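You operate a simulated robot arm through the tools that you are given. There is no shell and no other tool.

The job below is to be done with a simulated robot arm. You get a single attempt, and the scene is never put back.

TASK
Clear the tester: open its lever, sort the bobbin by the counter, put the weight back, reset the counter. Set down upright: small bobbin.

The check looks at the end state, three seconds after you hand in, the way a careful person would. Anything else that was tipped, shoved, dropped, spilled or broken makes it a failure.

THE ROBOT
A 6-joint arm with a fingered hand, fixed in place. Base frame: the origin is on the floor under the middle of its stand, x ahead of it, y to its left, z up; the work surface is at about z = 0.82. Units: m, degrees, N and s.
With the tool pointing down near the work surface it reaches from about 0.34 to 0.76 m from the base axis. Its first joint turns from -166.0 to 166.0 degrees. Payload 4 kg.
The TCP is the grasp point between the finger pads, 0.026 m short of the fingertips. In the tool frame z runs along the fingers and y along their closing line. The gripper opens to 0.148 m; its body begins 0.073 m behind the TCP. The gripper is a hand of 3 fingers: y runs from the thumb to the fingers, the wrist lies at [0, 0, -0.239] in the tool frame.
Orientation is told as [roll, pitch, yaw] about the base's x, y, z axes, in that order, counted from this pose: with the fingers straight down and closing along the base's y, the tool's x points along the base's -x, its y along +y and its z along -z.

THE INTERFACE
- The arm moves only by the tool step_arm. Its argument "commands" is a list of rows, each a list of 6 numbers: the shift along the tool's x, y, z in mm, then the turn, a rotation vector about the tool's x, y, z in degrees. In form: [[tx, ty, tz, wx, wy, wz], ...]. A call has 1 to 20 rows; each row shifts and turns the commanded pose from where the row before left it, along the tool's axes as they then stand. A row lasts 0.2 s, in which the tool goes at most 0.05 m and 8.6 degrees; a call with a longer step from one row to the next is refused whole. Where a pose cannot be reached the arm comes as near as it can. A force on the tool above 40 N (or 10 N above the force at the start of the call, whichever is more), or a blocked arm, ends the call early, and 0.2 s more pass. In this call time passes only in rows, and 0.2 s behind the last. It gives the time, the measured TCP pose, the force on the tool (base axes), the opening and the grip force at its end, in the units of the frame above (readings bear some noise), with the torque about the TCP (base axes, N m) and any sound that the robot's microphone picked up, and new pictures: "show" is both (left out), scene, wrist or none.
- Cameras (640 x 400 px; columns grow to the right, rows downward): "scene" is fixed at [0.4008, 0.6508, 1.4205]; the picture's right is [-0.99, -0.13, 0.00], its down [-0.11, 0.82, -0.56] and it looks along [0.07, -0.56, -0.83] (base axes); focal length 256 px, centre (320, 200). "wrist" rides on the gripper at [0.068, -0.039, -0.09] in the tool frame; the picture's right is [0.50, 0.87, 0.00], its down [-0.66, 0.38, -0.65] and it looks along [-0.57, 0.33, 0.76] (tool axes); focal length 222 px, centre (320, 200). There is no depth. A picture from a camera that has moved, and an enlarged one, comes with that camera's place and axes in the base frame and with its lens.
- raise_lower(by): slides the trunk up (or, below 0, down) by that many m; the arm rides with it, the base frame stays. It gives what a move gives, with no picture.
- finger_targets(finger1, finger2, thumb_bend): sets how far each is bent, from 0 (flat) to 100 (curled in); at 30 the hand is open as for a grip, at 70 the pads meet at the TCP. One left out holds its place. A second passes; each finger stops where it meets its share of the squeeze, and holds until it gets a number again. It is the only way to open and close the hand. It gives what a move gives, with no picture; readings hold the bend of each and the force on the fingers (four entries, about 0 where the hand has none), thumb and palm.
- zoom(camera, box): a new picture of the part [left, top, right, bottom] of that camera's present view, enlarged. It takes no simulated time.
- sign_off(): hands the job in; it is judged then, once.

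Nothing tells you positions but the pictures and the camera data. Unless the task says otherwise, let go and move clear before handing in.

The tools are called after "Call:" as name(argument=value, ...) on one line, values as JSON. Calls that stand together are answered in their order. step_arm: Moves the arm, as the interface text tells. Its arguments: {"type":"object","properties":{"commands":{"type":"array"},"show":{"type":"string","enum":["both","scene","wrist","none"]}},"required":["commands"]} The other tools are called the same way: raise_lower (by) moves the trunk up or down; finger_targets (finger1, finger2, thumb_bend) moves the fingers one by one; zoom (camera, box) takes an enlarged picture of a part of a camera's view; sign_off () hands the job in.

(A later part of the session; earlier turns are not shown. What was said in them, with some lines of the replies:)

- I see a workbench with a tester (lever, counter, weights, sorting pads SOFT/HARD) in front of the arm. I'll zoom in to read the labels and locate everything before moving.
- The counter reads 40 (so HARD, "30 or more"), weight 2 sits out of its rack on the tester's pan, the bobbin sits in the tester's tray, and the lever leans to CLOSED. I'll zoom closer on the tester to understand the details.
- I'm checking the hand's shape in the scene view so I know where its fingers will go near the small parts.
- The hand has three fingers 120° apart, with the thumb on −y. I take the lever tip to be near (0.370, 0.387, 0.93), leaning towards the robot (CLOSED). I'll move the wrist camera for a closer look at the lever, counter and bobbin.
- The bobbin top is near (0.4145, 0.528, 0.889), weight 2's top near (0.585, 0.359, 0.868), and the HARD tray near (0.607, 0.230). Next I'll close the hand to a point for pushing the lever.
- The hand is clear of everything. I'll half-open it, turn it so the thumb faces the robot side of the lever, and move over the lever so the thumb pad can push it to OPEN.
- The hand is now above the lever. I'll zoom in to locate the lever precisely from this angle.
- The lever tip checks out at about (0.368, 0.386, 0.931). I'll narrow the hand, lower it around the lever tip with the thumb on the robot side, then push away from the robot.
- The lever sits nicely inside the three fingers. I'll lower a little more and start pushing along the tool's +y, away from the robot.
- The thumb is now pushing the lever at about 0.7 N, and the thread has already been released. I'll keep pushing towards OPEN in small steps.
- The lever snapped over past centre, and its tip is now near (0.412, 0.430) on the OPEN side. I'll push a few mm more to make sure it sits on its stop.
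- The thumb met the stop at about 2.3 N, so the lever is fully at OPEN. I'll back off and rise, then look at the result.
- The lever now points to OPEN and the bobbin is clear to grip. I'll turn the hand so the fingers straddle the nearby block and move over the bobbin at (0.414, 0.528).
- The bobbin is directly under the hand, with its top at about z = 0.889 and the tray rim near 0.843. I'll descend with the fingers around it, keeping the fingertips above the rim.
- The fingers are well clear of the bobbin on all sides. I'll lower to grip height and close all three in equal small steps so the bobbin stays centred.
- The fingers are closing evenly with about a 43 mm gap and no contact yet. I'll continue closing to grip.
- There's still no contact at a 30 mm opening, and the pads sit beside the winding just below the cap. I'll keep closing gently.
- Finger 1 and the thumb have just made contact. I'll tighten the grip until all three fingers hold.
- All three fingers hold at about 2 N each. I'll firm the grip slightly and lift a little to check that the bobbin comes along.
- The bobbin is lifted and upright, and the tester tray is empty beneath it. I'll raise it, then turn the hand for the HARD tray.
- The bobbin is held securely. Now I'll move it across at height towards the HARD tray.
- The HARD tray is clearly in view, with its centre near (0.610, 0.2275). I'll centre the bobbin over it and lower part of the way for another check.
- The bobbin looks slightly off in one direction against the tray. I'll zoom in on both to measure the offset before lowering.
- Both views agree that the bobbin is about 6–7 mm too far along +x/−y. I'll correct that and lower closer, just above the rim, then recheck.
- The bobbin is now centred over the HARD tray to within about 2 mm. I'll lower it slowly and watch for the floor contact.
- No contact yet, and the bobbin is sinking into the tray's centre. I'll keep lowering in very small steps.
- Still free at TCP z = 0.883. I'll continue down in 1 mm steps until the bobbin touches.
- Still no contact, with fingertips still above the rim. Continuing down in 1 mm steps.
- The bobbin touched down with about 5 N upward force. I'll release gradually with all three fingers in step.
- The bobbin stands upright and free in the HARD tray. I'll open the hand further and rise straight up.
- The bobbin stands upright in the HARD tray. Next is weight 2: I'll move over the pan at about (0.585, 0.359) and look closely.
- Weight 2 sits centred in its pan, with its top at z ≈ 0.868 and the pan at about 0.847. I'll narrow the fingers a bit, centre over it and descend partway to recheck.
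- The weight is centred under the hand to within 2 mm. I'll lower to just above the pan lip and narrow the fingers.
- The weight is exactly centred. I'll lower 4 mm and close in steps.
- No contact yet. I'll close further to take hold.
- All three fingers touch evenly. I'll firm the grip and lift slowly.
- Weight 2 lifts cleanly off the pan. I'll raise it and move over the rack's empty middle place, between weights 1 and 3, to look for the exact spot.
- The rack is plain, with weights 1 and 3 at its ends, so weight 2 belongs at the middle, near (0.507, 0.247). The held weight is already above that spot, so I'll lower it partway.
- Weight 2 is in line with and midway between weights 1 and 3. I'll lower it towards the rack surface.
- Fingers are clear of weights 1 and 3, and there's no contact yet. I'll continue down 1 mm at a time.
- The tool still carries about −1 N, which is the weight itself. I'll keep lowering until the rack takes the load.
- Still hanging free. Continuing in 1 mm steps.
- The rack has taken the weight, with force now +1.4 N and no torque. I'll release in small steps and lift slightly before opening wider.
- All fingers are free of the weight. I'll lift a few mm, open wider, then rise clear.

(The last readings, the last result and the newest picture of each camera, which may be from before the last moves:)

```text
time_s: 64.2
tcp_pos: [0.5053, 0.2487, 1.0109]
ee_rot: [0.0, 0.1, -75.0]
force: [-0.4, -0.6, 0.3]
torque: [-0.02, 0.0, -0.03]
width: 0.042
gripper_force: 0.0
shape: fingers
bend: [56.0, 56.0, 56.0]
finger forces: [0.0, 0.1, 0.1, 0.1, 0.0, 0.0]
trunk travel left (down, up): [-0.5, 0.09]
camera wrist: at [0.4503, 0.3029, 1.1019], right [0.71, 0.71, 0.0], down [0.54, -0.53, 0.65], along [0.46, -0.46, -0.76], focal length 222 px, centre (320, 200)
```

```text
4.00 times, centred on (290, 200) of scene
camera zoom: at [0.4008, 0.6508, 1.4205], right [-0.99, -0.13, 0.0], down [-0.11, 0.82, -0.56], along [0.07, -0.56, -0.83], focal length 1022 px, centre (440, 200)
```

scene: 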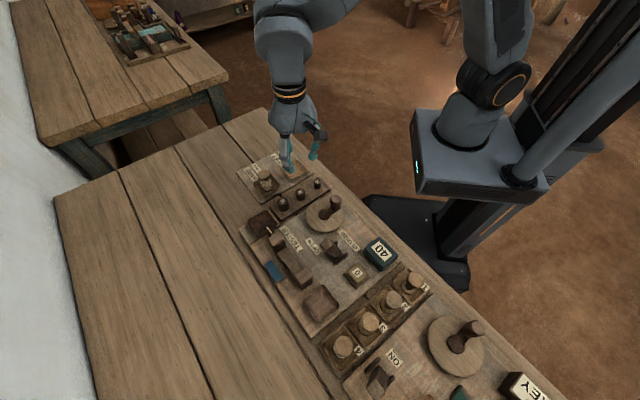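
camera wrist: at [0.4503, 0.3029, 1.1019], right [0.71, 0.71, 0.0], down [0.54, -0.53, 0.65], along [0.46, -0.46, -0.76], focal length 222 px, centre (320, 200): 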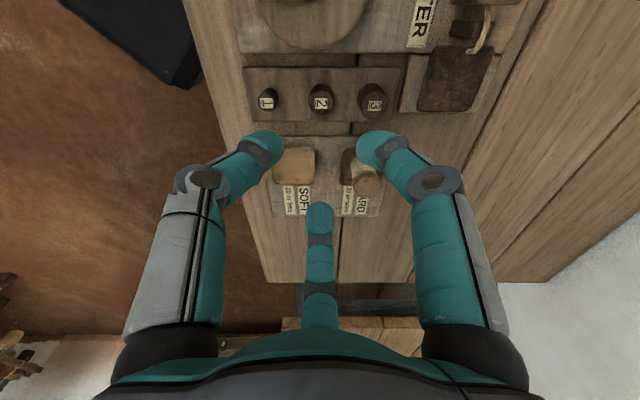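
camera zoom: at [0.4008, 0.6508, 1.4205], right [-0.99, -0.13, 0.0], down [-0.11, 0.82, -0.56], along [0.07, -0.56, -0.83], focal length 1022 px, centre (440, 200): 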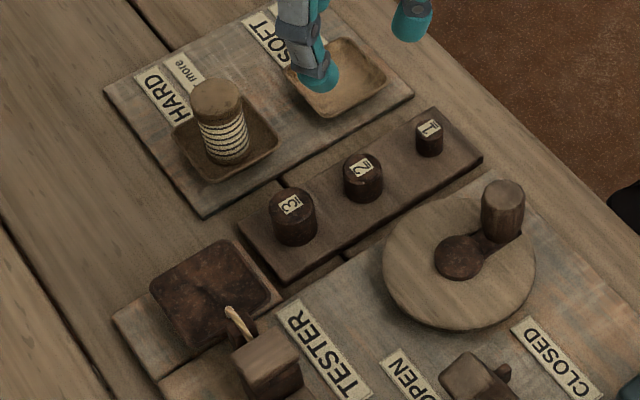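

Weight 2 sits upright in its place on the rack. The last step is resetting the counter: I'll press the "0" button at about (0.343, 0.456, top 0.855) with the thumb tip, keeping the other fingers tucked in.

Call:
finger_targets(finger1=68, finger2=68, thumb_bend=50)

Call:
step_arm(commands=[[0, 0, -10, 0, 0, -7.5], [0, 0, -10, 0, 0, -7.5], [0, 0, 0, 0, 0, -7.5], [0, 0, 0, 0, 0, -7.5], [16, 5, 0, 0, 0, 0], [32, 9.5, 0, 0, 0, 0], [32, 9.5, 0, 0, 0, 0], [32, 9.5, 0, 0, 0, 0], [32, 9.5, 0, 0, 0, 0], [32, 9.5, 0, 0, 0, 0], [32, 9.5, 0, 0, 0, 0], [32, 9.5, 0, 0, 0, 0], [21, 6.8, 0, 0, 0, 0]], show="both")

Call:
zoom(camera="wrist", box=[160, 0, 480, 200])

Call:
zoom(camera="scene", box=[280, 200, 420, 320])

```text
time_s: 65.2
tcp_pos: [0.5056, 0.2478, 1.0094]
ee_rot: [0.0, 0.1, -74.9]
force: [0.1, 0.8, 1.0]
torque: [-0.01, -0.01, -0.03]
width: 0.0368
gripper_force: 0.0
shape: fingers
bend: [68.0, 68.0, 50.0]
finger forces: [0.0, 0.0, 0.1, 0.0, 0.0, 0.0]
trunk travel left (down, up): [-0.5, 0.09]
```

```text
time_s: 68.0
tcp_pos: [0.3762, 0.4895, 1.0298]
ee_rot: [0.0, 0.0, -45.0]
force: [-0.4, 0.1, 0.1]
torque: [0.0, 0.0, -0.01]
width: 0.0367
gripper_force: 0.1
shape: fingers
bend: [68.0, 68.0, 50.0]
finger forces: [0.1, 0.0, 0.1, 0.0, 0.0, 0.1]
trunk travel left (down, up): [-0.5, 0.09]
camera wrist: at [0.3006, 0.5088, 1.12], right [0.26, 0.97, 0.0], down [0.73, -0.2, 0.65], along [0.63, -0.17, -0.76], focal length 222 px, centre (320, 200)
```

scene: 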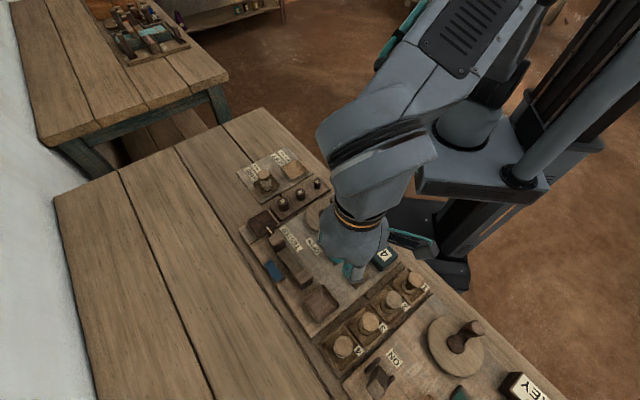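
wrist: 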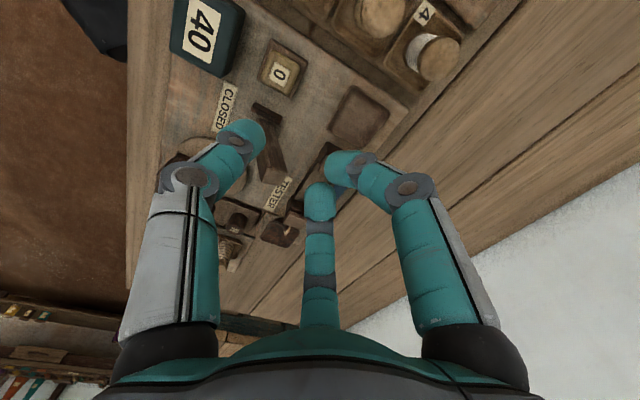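

```text
2.00 times, centred on (320, 100) of wrist
camera zoom: at [0.3006, 0.5088, 1.12], right [0.26, 0.97, 0.0], down [0.73, -0.2, 0.65], along [0.63, -0.17, -0.76], focal length 444 px, centre (320, 400)
```

zoom: 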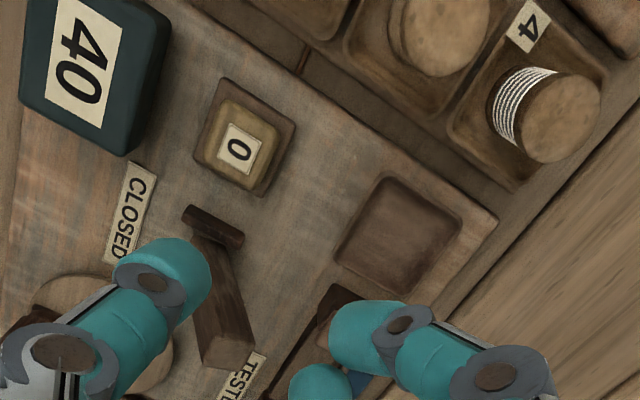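

```text
3.33 times, centred on (350, 260) of scene
camera zoom: at [0.4008, 0.6508, 1.4205], right [-0.99, -0.13, 0.0], down [-0.11, 0.82, -0.56], along [0.07, -0.56, -0.83], focal length 852 px, centre (220, 0)
```

zoom: 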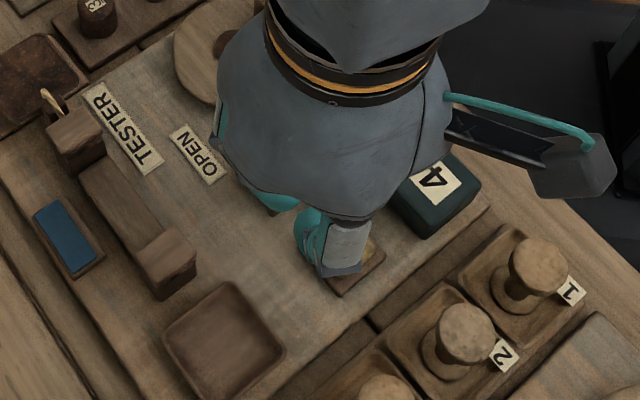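

The button lies at about (0.3415, 0.453) from here, and the thumb tip is nearly above it. I'll nudge into line and lower towards it.

Call:
step_arm(commands=[[0, -2.5, 15, 0, 0, 0], [0, 0, 25, 0, 0, 0], [0, 0, 25, 0, 0, 0], [0, 0, 25, 0, 0, 0], [0, 0, 15, 0, 0, 0], [0, 0, 10, 0, 0, 0]], show="both")

Call:
zoom(camera="wrist", box=[160, 30, 400, 230])

Call:
zoom(camera="scene", box=[310, 220, 420, 310])

```text
time_s: 69.4
tcp_pos: [0.3737, 0.4867, 0.9142]
ee_rot: [0.0, -0.1, -45.0]
force: [-0.2, -0.2, -0.3]
torque: [-0.01, -0.02, -0.02]
width: 0.0366
gripper_force: 0.1
shape: fingers
bend: [68.0, 68.0, 50.0]
finger forces: [0.0, 0.1, 0.0, 0.1, 0.0, 0.1]
trunk travel left (down, up): [-0.5, 0.09]
camera wrist: at [0.2979, 0.5067, 1.0055], right [0.26, 0.97, 0.0], down [0.73, -0.2, 0.65], along [0.63, -0.17, -0.76], focal length 222 px, centre (320, 200)
```

scene: 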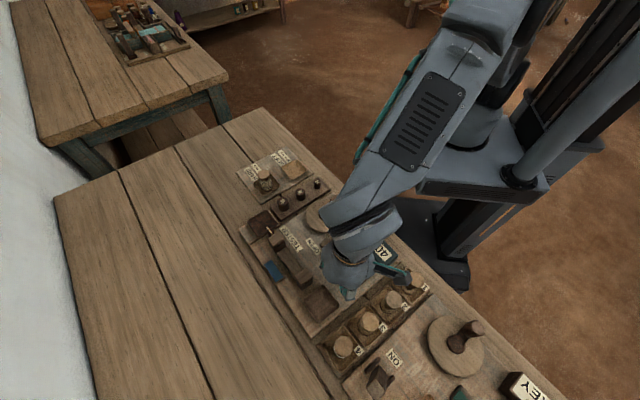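
wrist: 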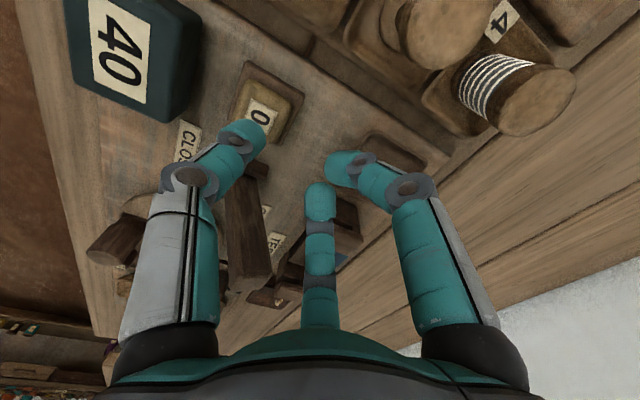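

```text
2.00 times, centred on (280, 130) of wrist
camera zoom: at [0.2979, 0.5067, 1.0055], right [0.26, 0.97, 0.0], down [0.73, -0.2, 0.65], along [0.63, -0.17, -0.76], focal length 444 px, centre (400, 340)
```

zoom: 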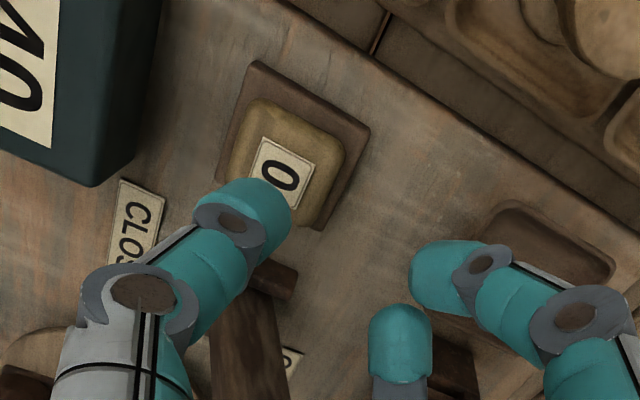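

```text
4.44 times, centred on (365, 265) of scene
camera zoom: at [0.4008, 0.6508, 1.4205], right [-0.99, -0.13, 0.0], down [-0.11, 0.82, -0.56], along [0.07, -0.56, -0.83], focal length 1136 px, centre (120, -89)
```

zoom: 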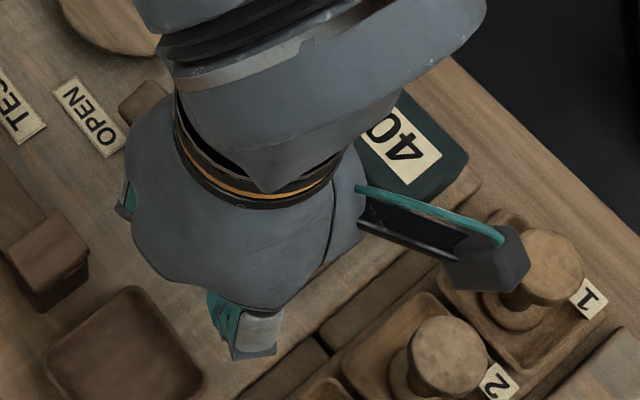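

The thumb tip is aligned over the button to about 2 mm. I'll lower it in small steps until it presses.

Call:
step_arm(commands=[[0, 1, 8, 0, 0, 0], [0, 0, 8, 0, 0, 0], [0, 0, 3, 0, 0, 0]], show="none")

Call:
step_arm(commands=[[0, 0, 2, 0, 0, 0]], show="none")

Call:
step_arm(commands=[[0, 0, 2, 0, 0, 0]], show="wrist")

Call:
zoom(camera="wrist", box=[60, 0, 320, 180])

```text
time_s: 70.2
tcp_pos: [0.3755, 0.4878, 0.895]
ee_rot: [0.1, 0.0, -45.0]
force: [0.0, 0.2, -0.3]
torque: [-0.01, 0.0, -0.01]
width: 0.0366
gripper_force: 0.0
shape: fingers
bend: [68.0, 68.0, 50.0]
finger forces: [0.1, 0.0, 0.0, 0.0, 0.1, 0.0]
trunk travel left (down, up): [-0.5, 0.09]
```

```text
time_s: 70.6
tcp_pos: [0.3742, 0.4883, 0.8927]
ee_rot: [0.1, 0.1, -45.0]
force: [-0.4, 0.1, -0.3]
torque: [0.0, 0.05, 0.0]
width: 0.0368
gripper_force: 0.1
shape: fingers
bend: [68.0, 68.0, 50.0]
finger forces: [0.0, 0.0, 0.0, 0.1, 0.0, 0.0]
trunk travel left (down, up): [-0.5, 0.09]
```

```text
time_s: 71.0
tcp_pos: [0.3738, 0.4883, 0.8903]
ee_rot: [0.0, 0.0, -45.0]
force: [-0.4, 0.2, 0.2]
torque: [0.01, 0.01, 0.03]
width: 0.0368
gripper_force: 0.1
shape: fingers
bend: [68.0, 68.0, 50.0]
finger forces: [0.0, 0.0, 0.0, 0.0, 0.1, 0.0]
trunk travel left (down, up): [-0.5, 0.09]
camera wrist: at [0.2991, 0.5082, 0.9822], right [0.26, 0.97, 0.0], down [0.73, -0.2, 0.65], along [0.63, -0.17, -0.76], focal length 222 px, centre (320, 200)
```

wrist: 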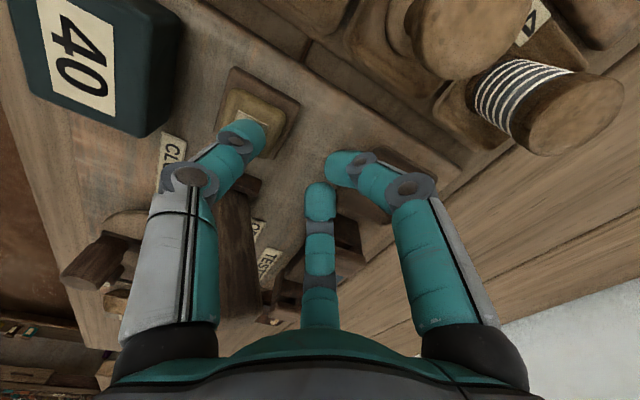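

```text
2.22 times, centred on (190, 90) of wrist
camera zoom: at [0.2991, 0.5082, 0.9822], right [0.26, 0.97, 0.0], down [0.73, -0.2, 0.65], along [0.63, -0.17, -0.76], focal length 494 px, centre (609, 444)
```

zoom: 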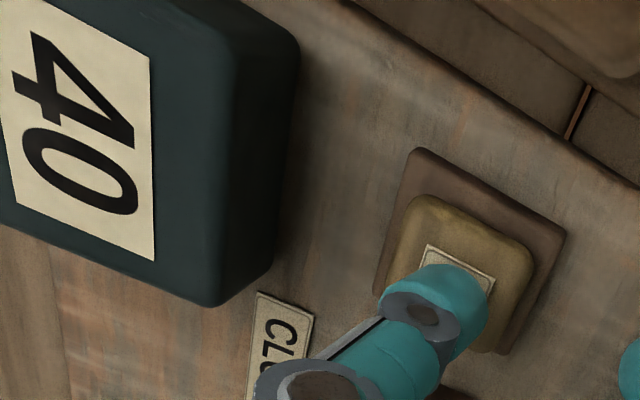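

The thumb tip covers the "0" label and is about to touch. I'll press on down in small steps.

Call:
step_arm(commands=[[0, 0, 1.5, 0, 0, 0]], show="none")

Call:
step_arm(commands=[[0, 0, 1.5, 0, 0, 0]], show="none")

Call:
step_arm(commands=[[0, 0, 1.5, 0, 0, 0]], show="wrist")

```text
time_s: 71.4
tcp_pos: [0.3748, 0.4881, 0.8889]
ee_rot: [0.0, 0.0, -45.0]
force: [-0.1, 0.1, -0.2]
torque: [-0.01, 0.05, 0.05]
width: 0.0368
gripper_force: 0.3
shape: fingers
bend: [68.0, 68.0, 50.0]
finger forces: [0.1, 0.0, 0.0, 0.0, 0.5, 0.0]
trunk travel left (down, up): [-0.5, 0.09]
```

```text
time_s: 71.8
tcp_pos: [0.3748, 0.4885, 0.8893]
ee_rot: [0.1, 0.0, -45.0]
force: [0.4, 0.4, 1.1]
torque: [0.02, 0.05, -0.02]
width: 0.037
gripper_force: 0.4
shape: fingers
bend: [68.0, 68.0, 50.0]
finger forces: [0.0, 0.1, 0.1, 0.1, 1.0, 0.1]
trunk travel left (down, up): [-0.5, 0.09]
```

```text
time_s: 72.2
tcp_pos: [0.3755, 0.4878, 0.8865]
ee_rot: [0.0, 0.0, -44.9]
force: [0.0, -0.2, 2.1]
torque: [-0.08, 0.06, 0.03]
width: 0.0368
gripper_force: 0.7
shape: fingers
bend: [68.0, 68.0, 50.0]
finger forces: [0.0, 0.0, 0.1, 0.1, 1.5, 0.0]
trunk travel left (down, up): [-0.5, 0.09]
camera wrist: at [0.2994, 0.5084, 0.978], right [0.26, 0.97, 0.0], down [0.73, -0.2, 0.65], along [0.63, -0.17, -0.76], focal length 222 px, centre (320, 200)
```

wrist: 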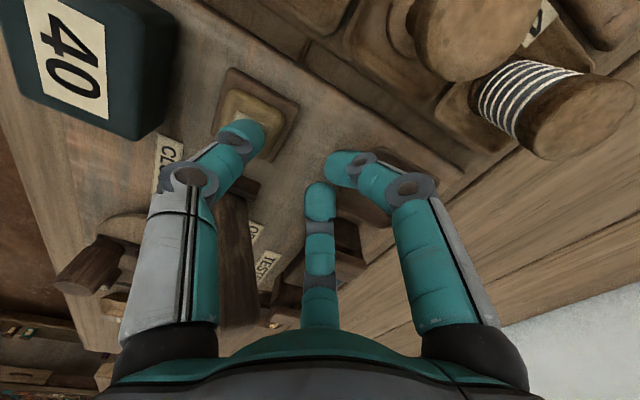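

The thumb is pressing the spring-loaded button at about 1.5 N, and the counter still shows 40. I'll keep pressing deeper.

Call:
step_arm(commands=[[0, 0, 1.5, 0, 0, 0]], show="none")

Call:
step_arm(commands=[[0, 0, 1.5, 0, 0, 0]], show="wrist")

```text
time_s: 72.6
tcp_pos: [0.3755, 0.4884, 0.8864]
ee_rot: [0.1, 0.1, -45.0]
force: [-0.4, 1.0, 1.9]
torque: [-0.1, 0.09, -0.02]
width: 0.037
gripper_force: 1.1
shape: fingers
bend: [68.0, 68.0, 50.0]
finger forces: [0.0, 0.1, 0.0, 0.0, 2.1, 0.1]
trunk travel left (down, up): [-0.5, 0.09]
```

```text
time_s: 73.0
tcp_pos: [0.3748, 0.4879, 0.8839]
ee_rot: [0.0, 0.0, -45.1]
force: [0.5, -0.7, 3.1]
torque: [-0.13, 0.08, 0.03]
width: 0.0369
gripper_force: 1.0
shape: fingers
bend: [68.0, 68.0, 50.0]
finger forces: [0.1, 0.0, 0.0, 0.1, 2.8, 0.0]
trunk travel left (down, up): [-0.5, 0.09]
heard: click
camera wrist: at [0.2993, 0.5083, 0.9752], right [0.26, 0.97, 0.0], down [0.73, -0.2, 0.65], along [0.63, -0.17, -0.76], focal length 222 px, centre (320, 200)
```

wrist: 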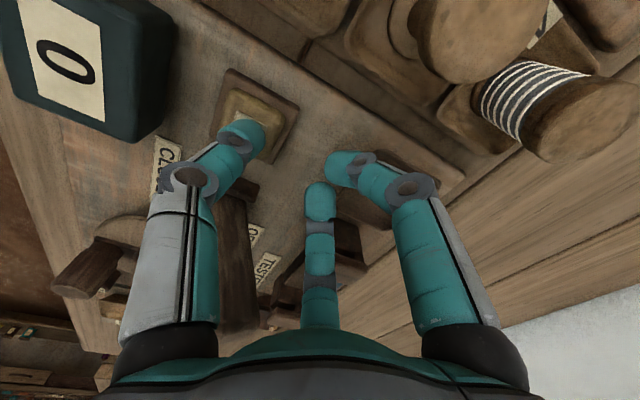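

A click sounded and the counter now reads 0. I'll rise straight up and move clear, then check everything.

Call:
step_arm(commands=[[0, 0, -4, 0, 0, 0], [0, 0, -8, 0, 0, 0], [0, 0, -15, 0, 0, 0], [0, 0, -25, 0, 0, 0], [0, 0, -35, 0, 0, 0], [0, 0, -40, 0, 0, 0], [0, 0, -30, 0, 0, 0]], show="both")

Call:
zoom(camera="wrist", box=[120, 0, 440, 200])

```text
time_s: 74.6
tcp_pos: [0.3758, 0.4875, 1.0433]
ee_rot: [0.0, 0.0, -45.0]
force: [-0.6, -0.2, 0.2]
torque: [-0.01, -0.04, 0.03]
width: 0.0367
gripper_force: 0.1
shape: fingers
bend: [68.0, 68.0, 50.0]
finger forces: [0.0, 0.0, 0.0, 0.0, 0.0, 0.1]
trunk travel left (down, up): [-0.5, 0.09]
camera wrist: at [0.3002, 0.5075, 1.1334], right [0.26, 0.97, 0.0], down [0.73, -0.2, 0.65], along [0.63, -0.17, -0.76], focal length 222 px, centre (320, 200)
```

scene: 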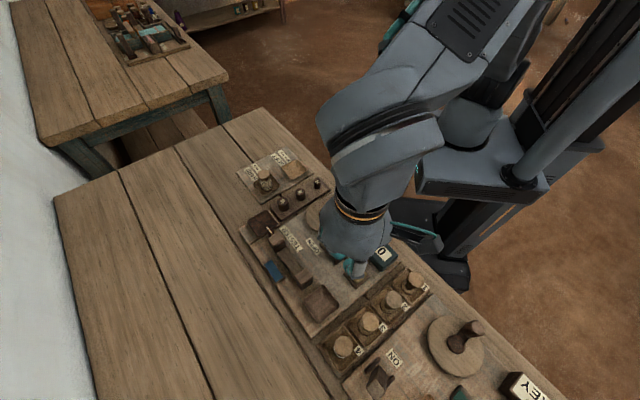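
wrist: 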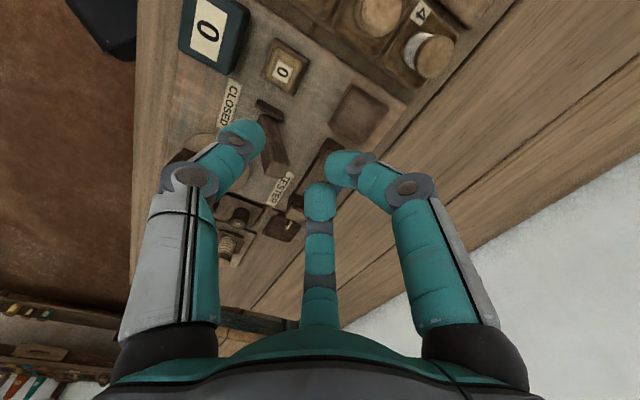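

```text
2.00 times, centred on (280, 100) of wrist
camera zoom: at [0.3002, 0.5075, 1.1334], right [0.26, 0.97, 0.0], down [0.73, -0.2, 0.65], along [0.63, -0.17, -0.76], focal length 444 px, centre (400, 400)
```

zoom: 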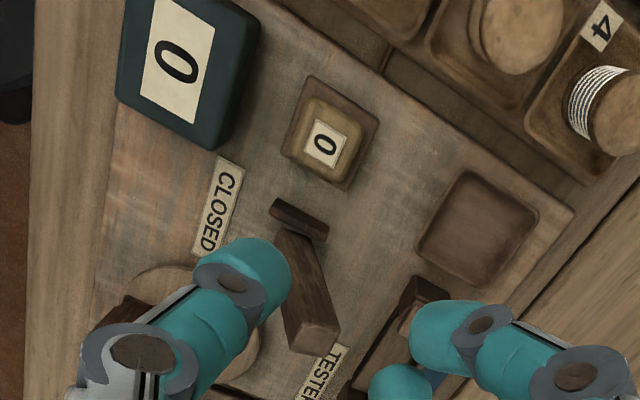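

The counter reads 0, the lever is at OPEN and the tester tray is empty. I'll move the arm back to its starting area for an unobstructed final check.

Call:
step_arm(commands=[[0, 0, -30, 0, 0, 0], [0, 0, -20, 0, 0, 0], [-20, -21, 0, 0, 0, 0], [-26, -27, 0, 0, 0, 0], [-26, -27, 0, 0, 0, 0], [-26, -27, 0, 0, 0, 0], [-26, -27, 0, 0, 0, 0], [-26, -27, 0, 0, 0, 0], [-26, -27, 0, 0, 0, 0], [-20, -22, 0, 0, 0, 0]], show="both")

Call:
zoom(camera="scene", box=[230, 140, 390, 240])

Call:
zoom(camera="scene", box=[240, 200, 400, 300])

Call:
zoom(camera="scene", box=[300, 250, 540, 400])

```text
time_s: 76.8
tcp_pos: [0.3691, 0.2029, 1.0914]
ee_rot: [0.1, 0.0, -45.1]
force: [-0.2, 0.2, 0.4]
torque: [-0.01, 0.0, -0.03]
width: 0.0363
gripper_force: 0.1
shape: fingers
bend: [68.0, 68.0, 50.0]
finger forces: [0.0, 0.0, 0.0, 0.1, 0.0, 0.0]
trunk travel left (down, up): [-0.5, 0.09]
camera wrist: at [0.2934, 0.2232, 1.1826], right [0.26, 0.97, 0.0], down [0.73, -0.2, 0.65], along [0.63, -0.17, -0.76], focal length 222 px, centre (320, 200)
```

scene: 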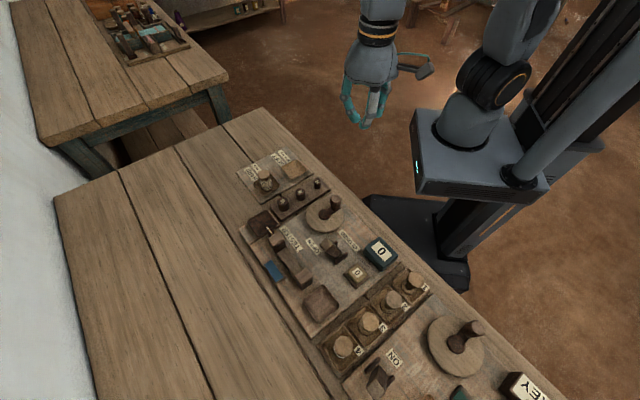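
wrist: 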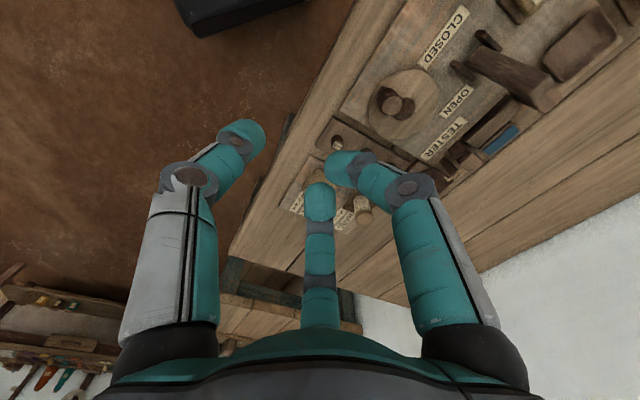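

```text
4.00 times, centred on (310, 190) of scene
camera zoom: at [0.4008, 0.6508, 1.4205], right [-0.99, -0.13, 0.0], down [-0.11, 0.82, -0.56], along [0.07, -0.56, -0.83], focal length 1022 px, centre (360, 240)
```

zoom: 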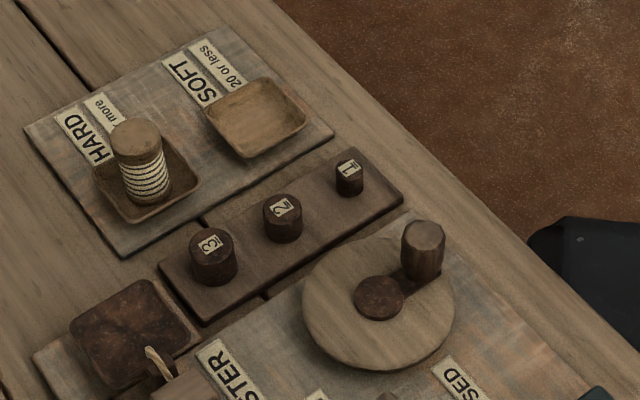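

```text
4.00 times, centred on (320, 250) of scene
camera zoom: at [0.4008, 0.6508, 1.4205], right [-0.99, -0.13, 0.0], down [-0.11, 0.82, -0.56], along [0.07, -0.56, -0.83], focal length 1022 px, centre (320, 0)
```

zoom: 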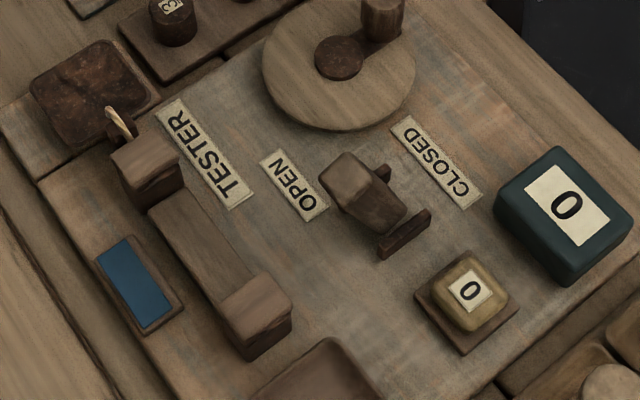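

```text
2.67 times, centred on (420, 325) of scene
camera zoom: at [0.4008, 0.6508, 1.4205], right [-0.99, -0.13, 0.0], down [-0.11, 0.82, -0.56], along [0.07, -0.56, -0.83], focal length 682 px, centre (53, -133)
```

zoom: 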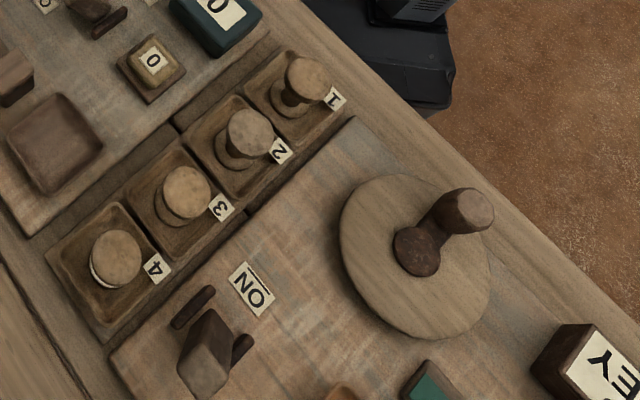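

Everything appears in place: lever at OPEN, counter at 0, weight 2 in the rack, and the bobbin in HARD. One last close look at the bobbin to confirm it stands flat.

Call:
zoom(camera="scene", box=[245, 160, 309, 200])

Call:
zoom(camera="wrist", box=[280, 120, 440, 240])

```text
10.00 times, centred on (277, 180) of scene
camera zoom: at [0.4008, 0.6508, 1.4205], right [-0.99, -0.13, 0.0], down [-0.11, 0.82, -0.56], along [0.07, -0.56, -0.83], focal length 2556 px, centre (750, 400)
```

zoom: 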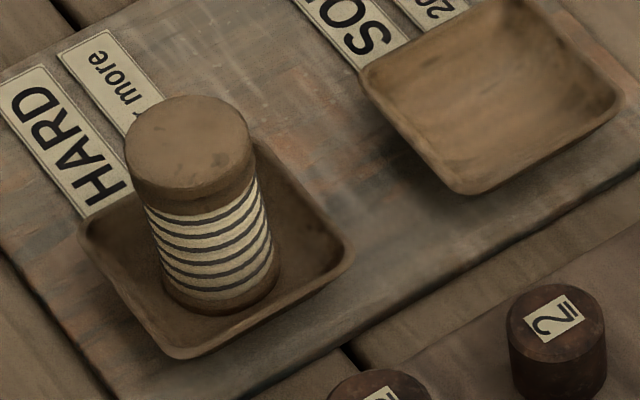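

```text
3.33 times, centred on (360, 180) of wrist
camera zoom: at [0.2934, 0.2232, 1.1826], right [0.26, 0.97, 0.0], down [0.73, -0.2, 0.65], along [0.63, -0.17, -0.76], focal length 740 px, centre (187, 267)
```

zoom: 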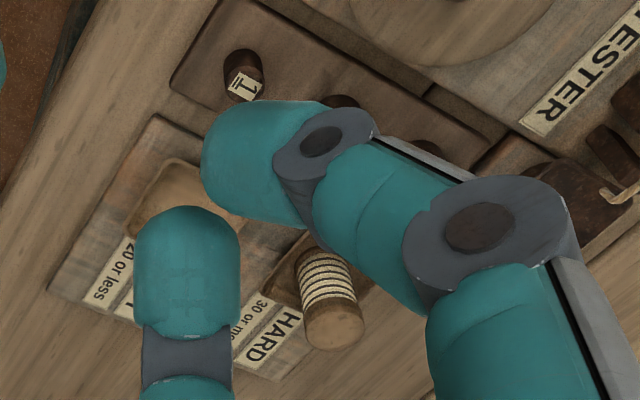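

The bobbin stands upright in the middle of the HARD tray, weight 2 is in its rack place, the lever is at OPEN and the counter reads 0. The arm is clear with nothing held, so I'm handing the job in.

Call:
sign_off()

```text
The job is handed in.
```

The tester is cleared and the job is handed in. The check result hasn't come back to me.

- **Lever:** it is at OPEN. I pushed it until it met its stop.
- **Bobbin:** the counter read 40, so the small bobbin went in the HARD tray ("30 or more"). It is standing upright near the middle.
- **Weight:** weight 2 is back on the rack, midway between weights 1 and 3. The rack has no marked spot, so I used the midpoint.
- **Counter:** I pressed the 0 button, heard a click, and the counter now reads 0.

While I was letting go of the bobbin, one fingertip pressed on the HARD tray's rim at about 7 N. In the pictures afterwards the tray looked unmoved and the bobbin was still upright. I saw nothing else tipped, shoved or dropped.

The arm is back near where it started, with nothing in the hand.
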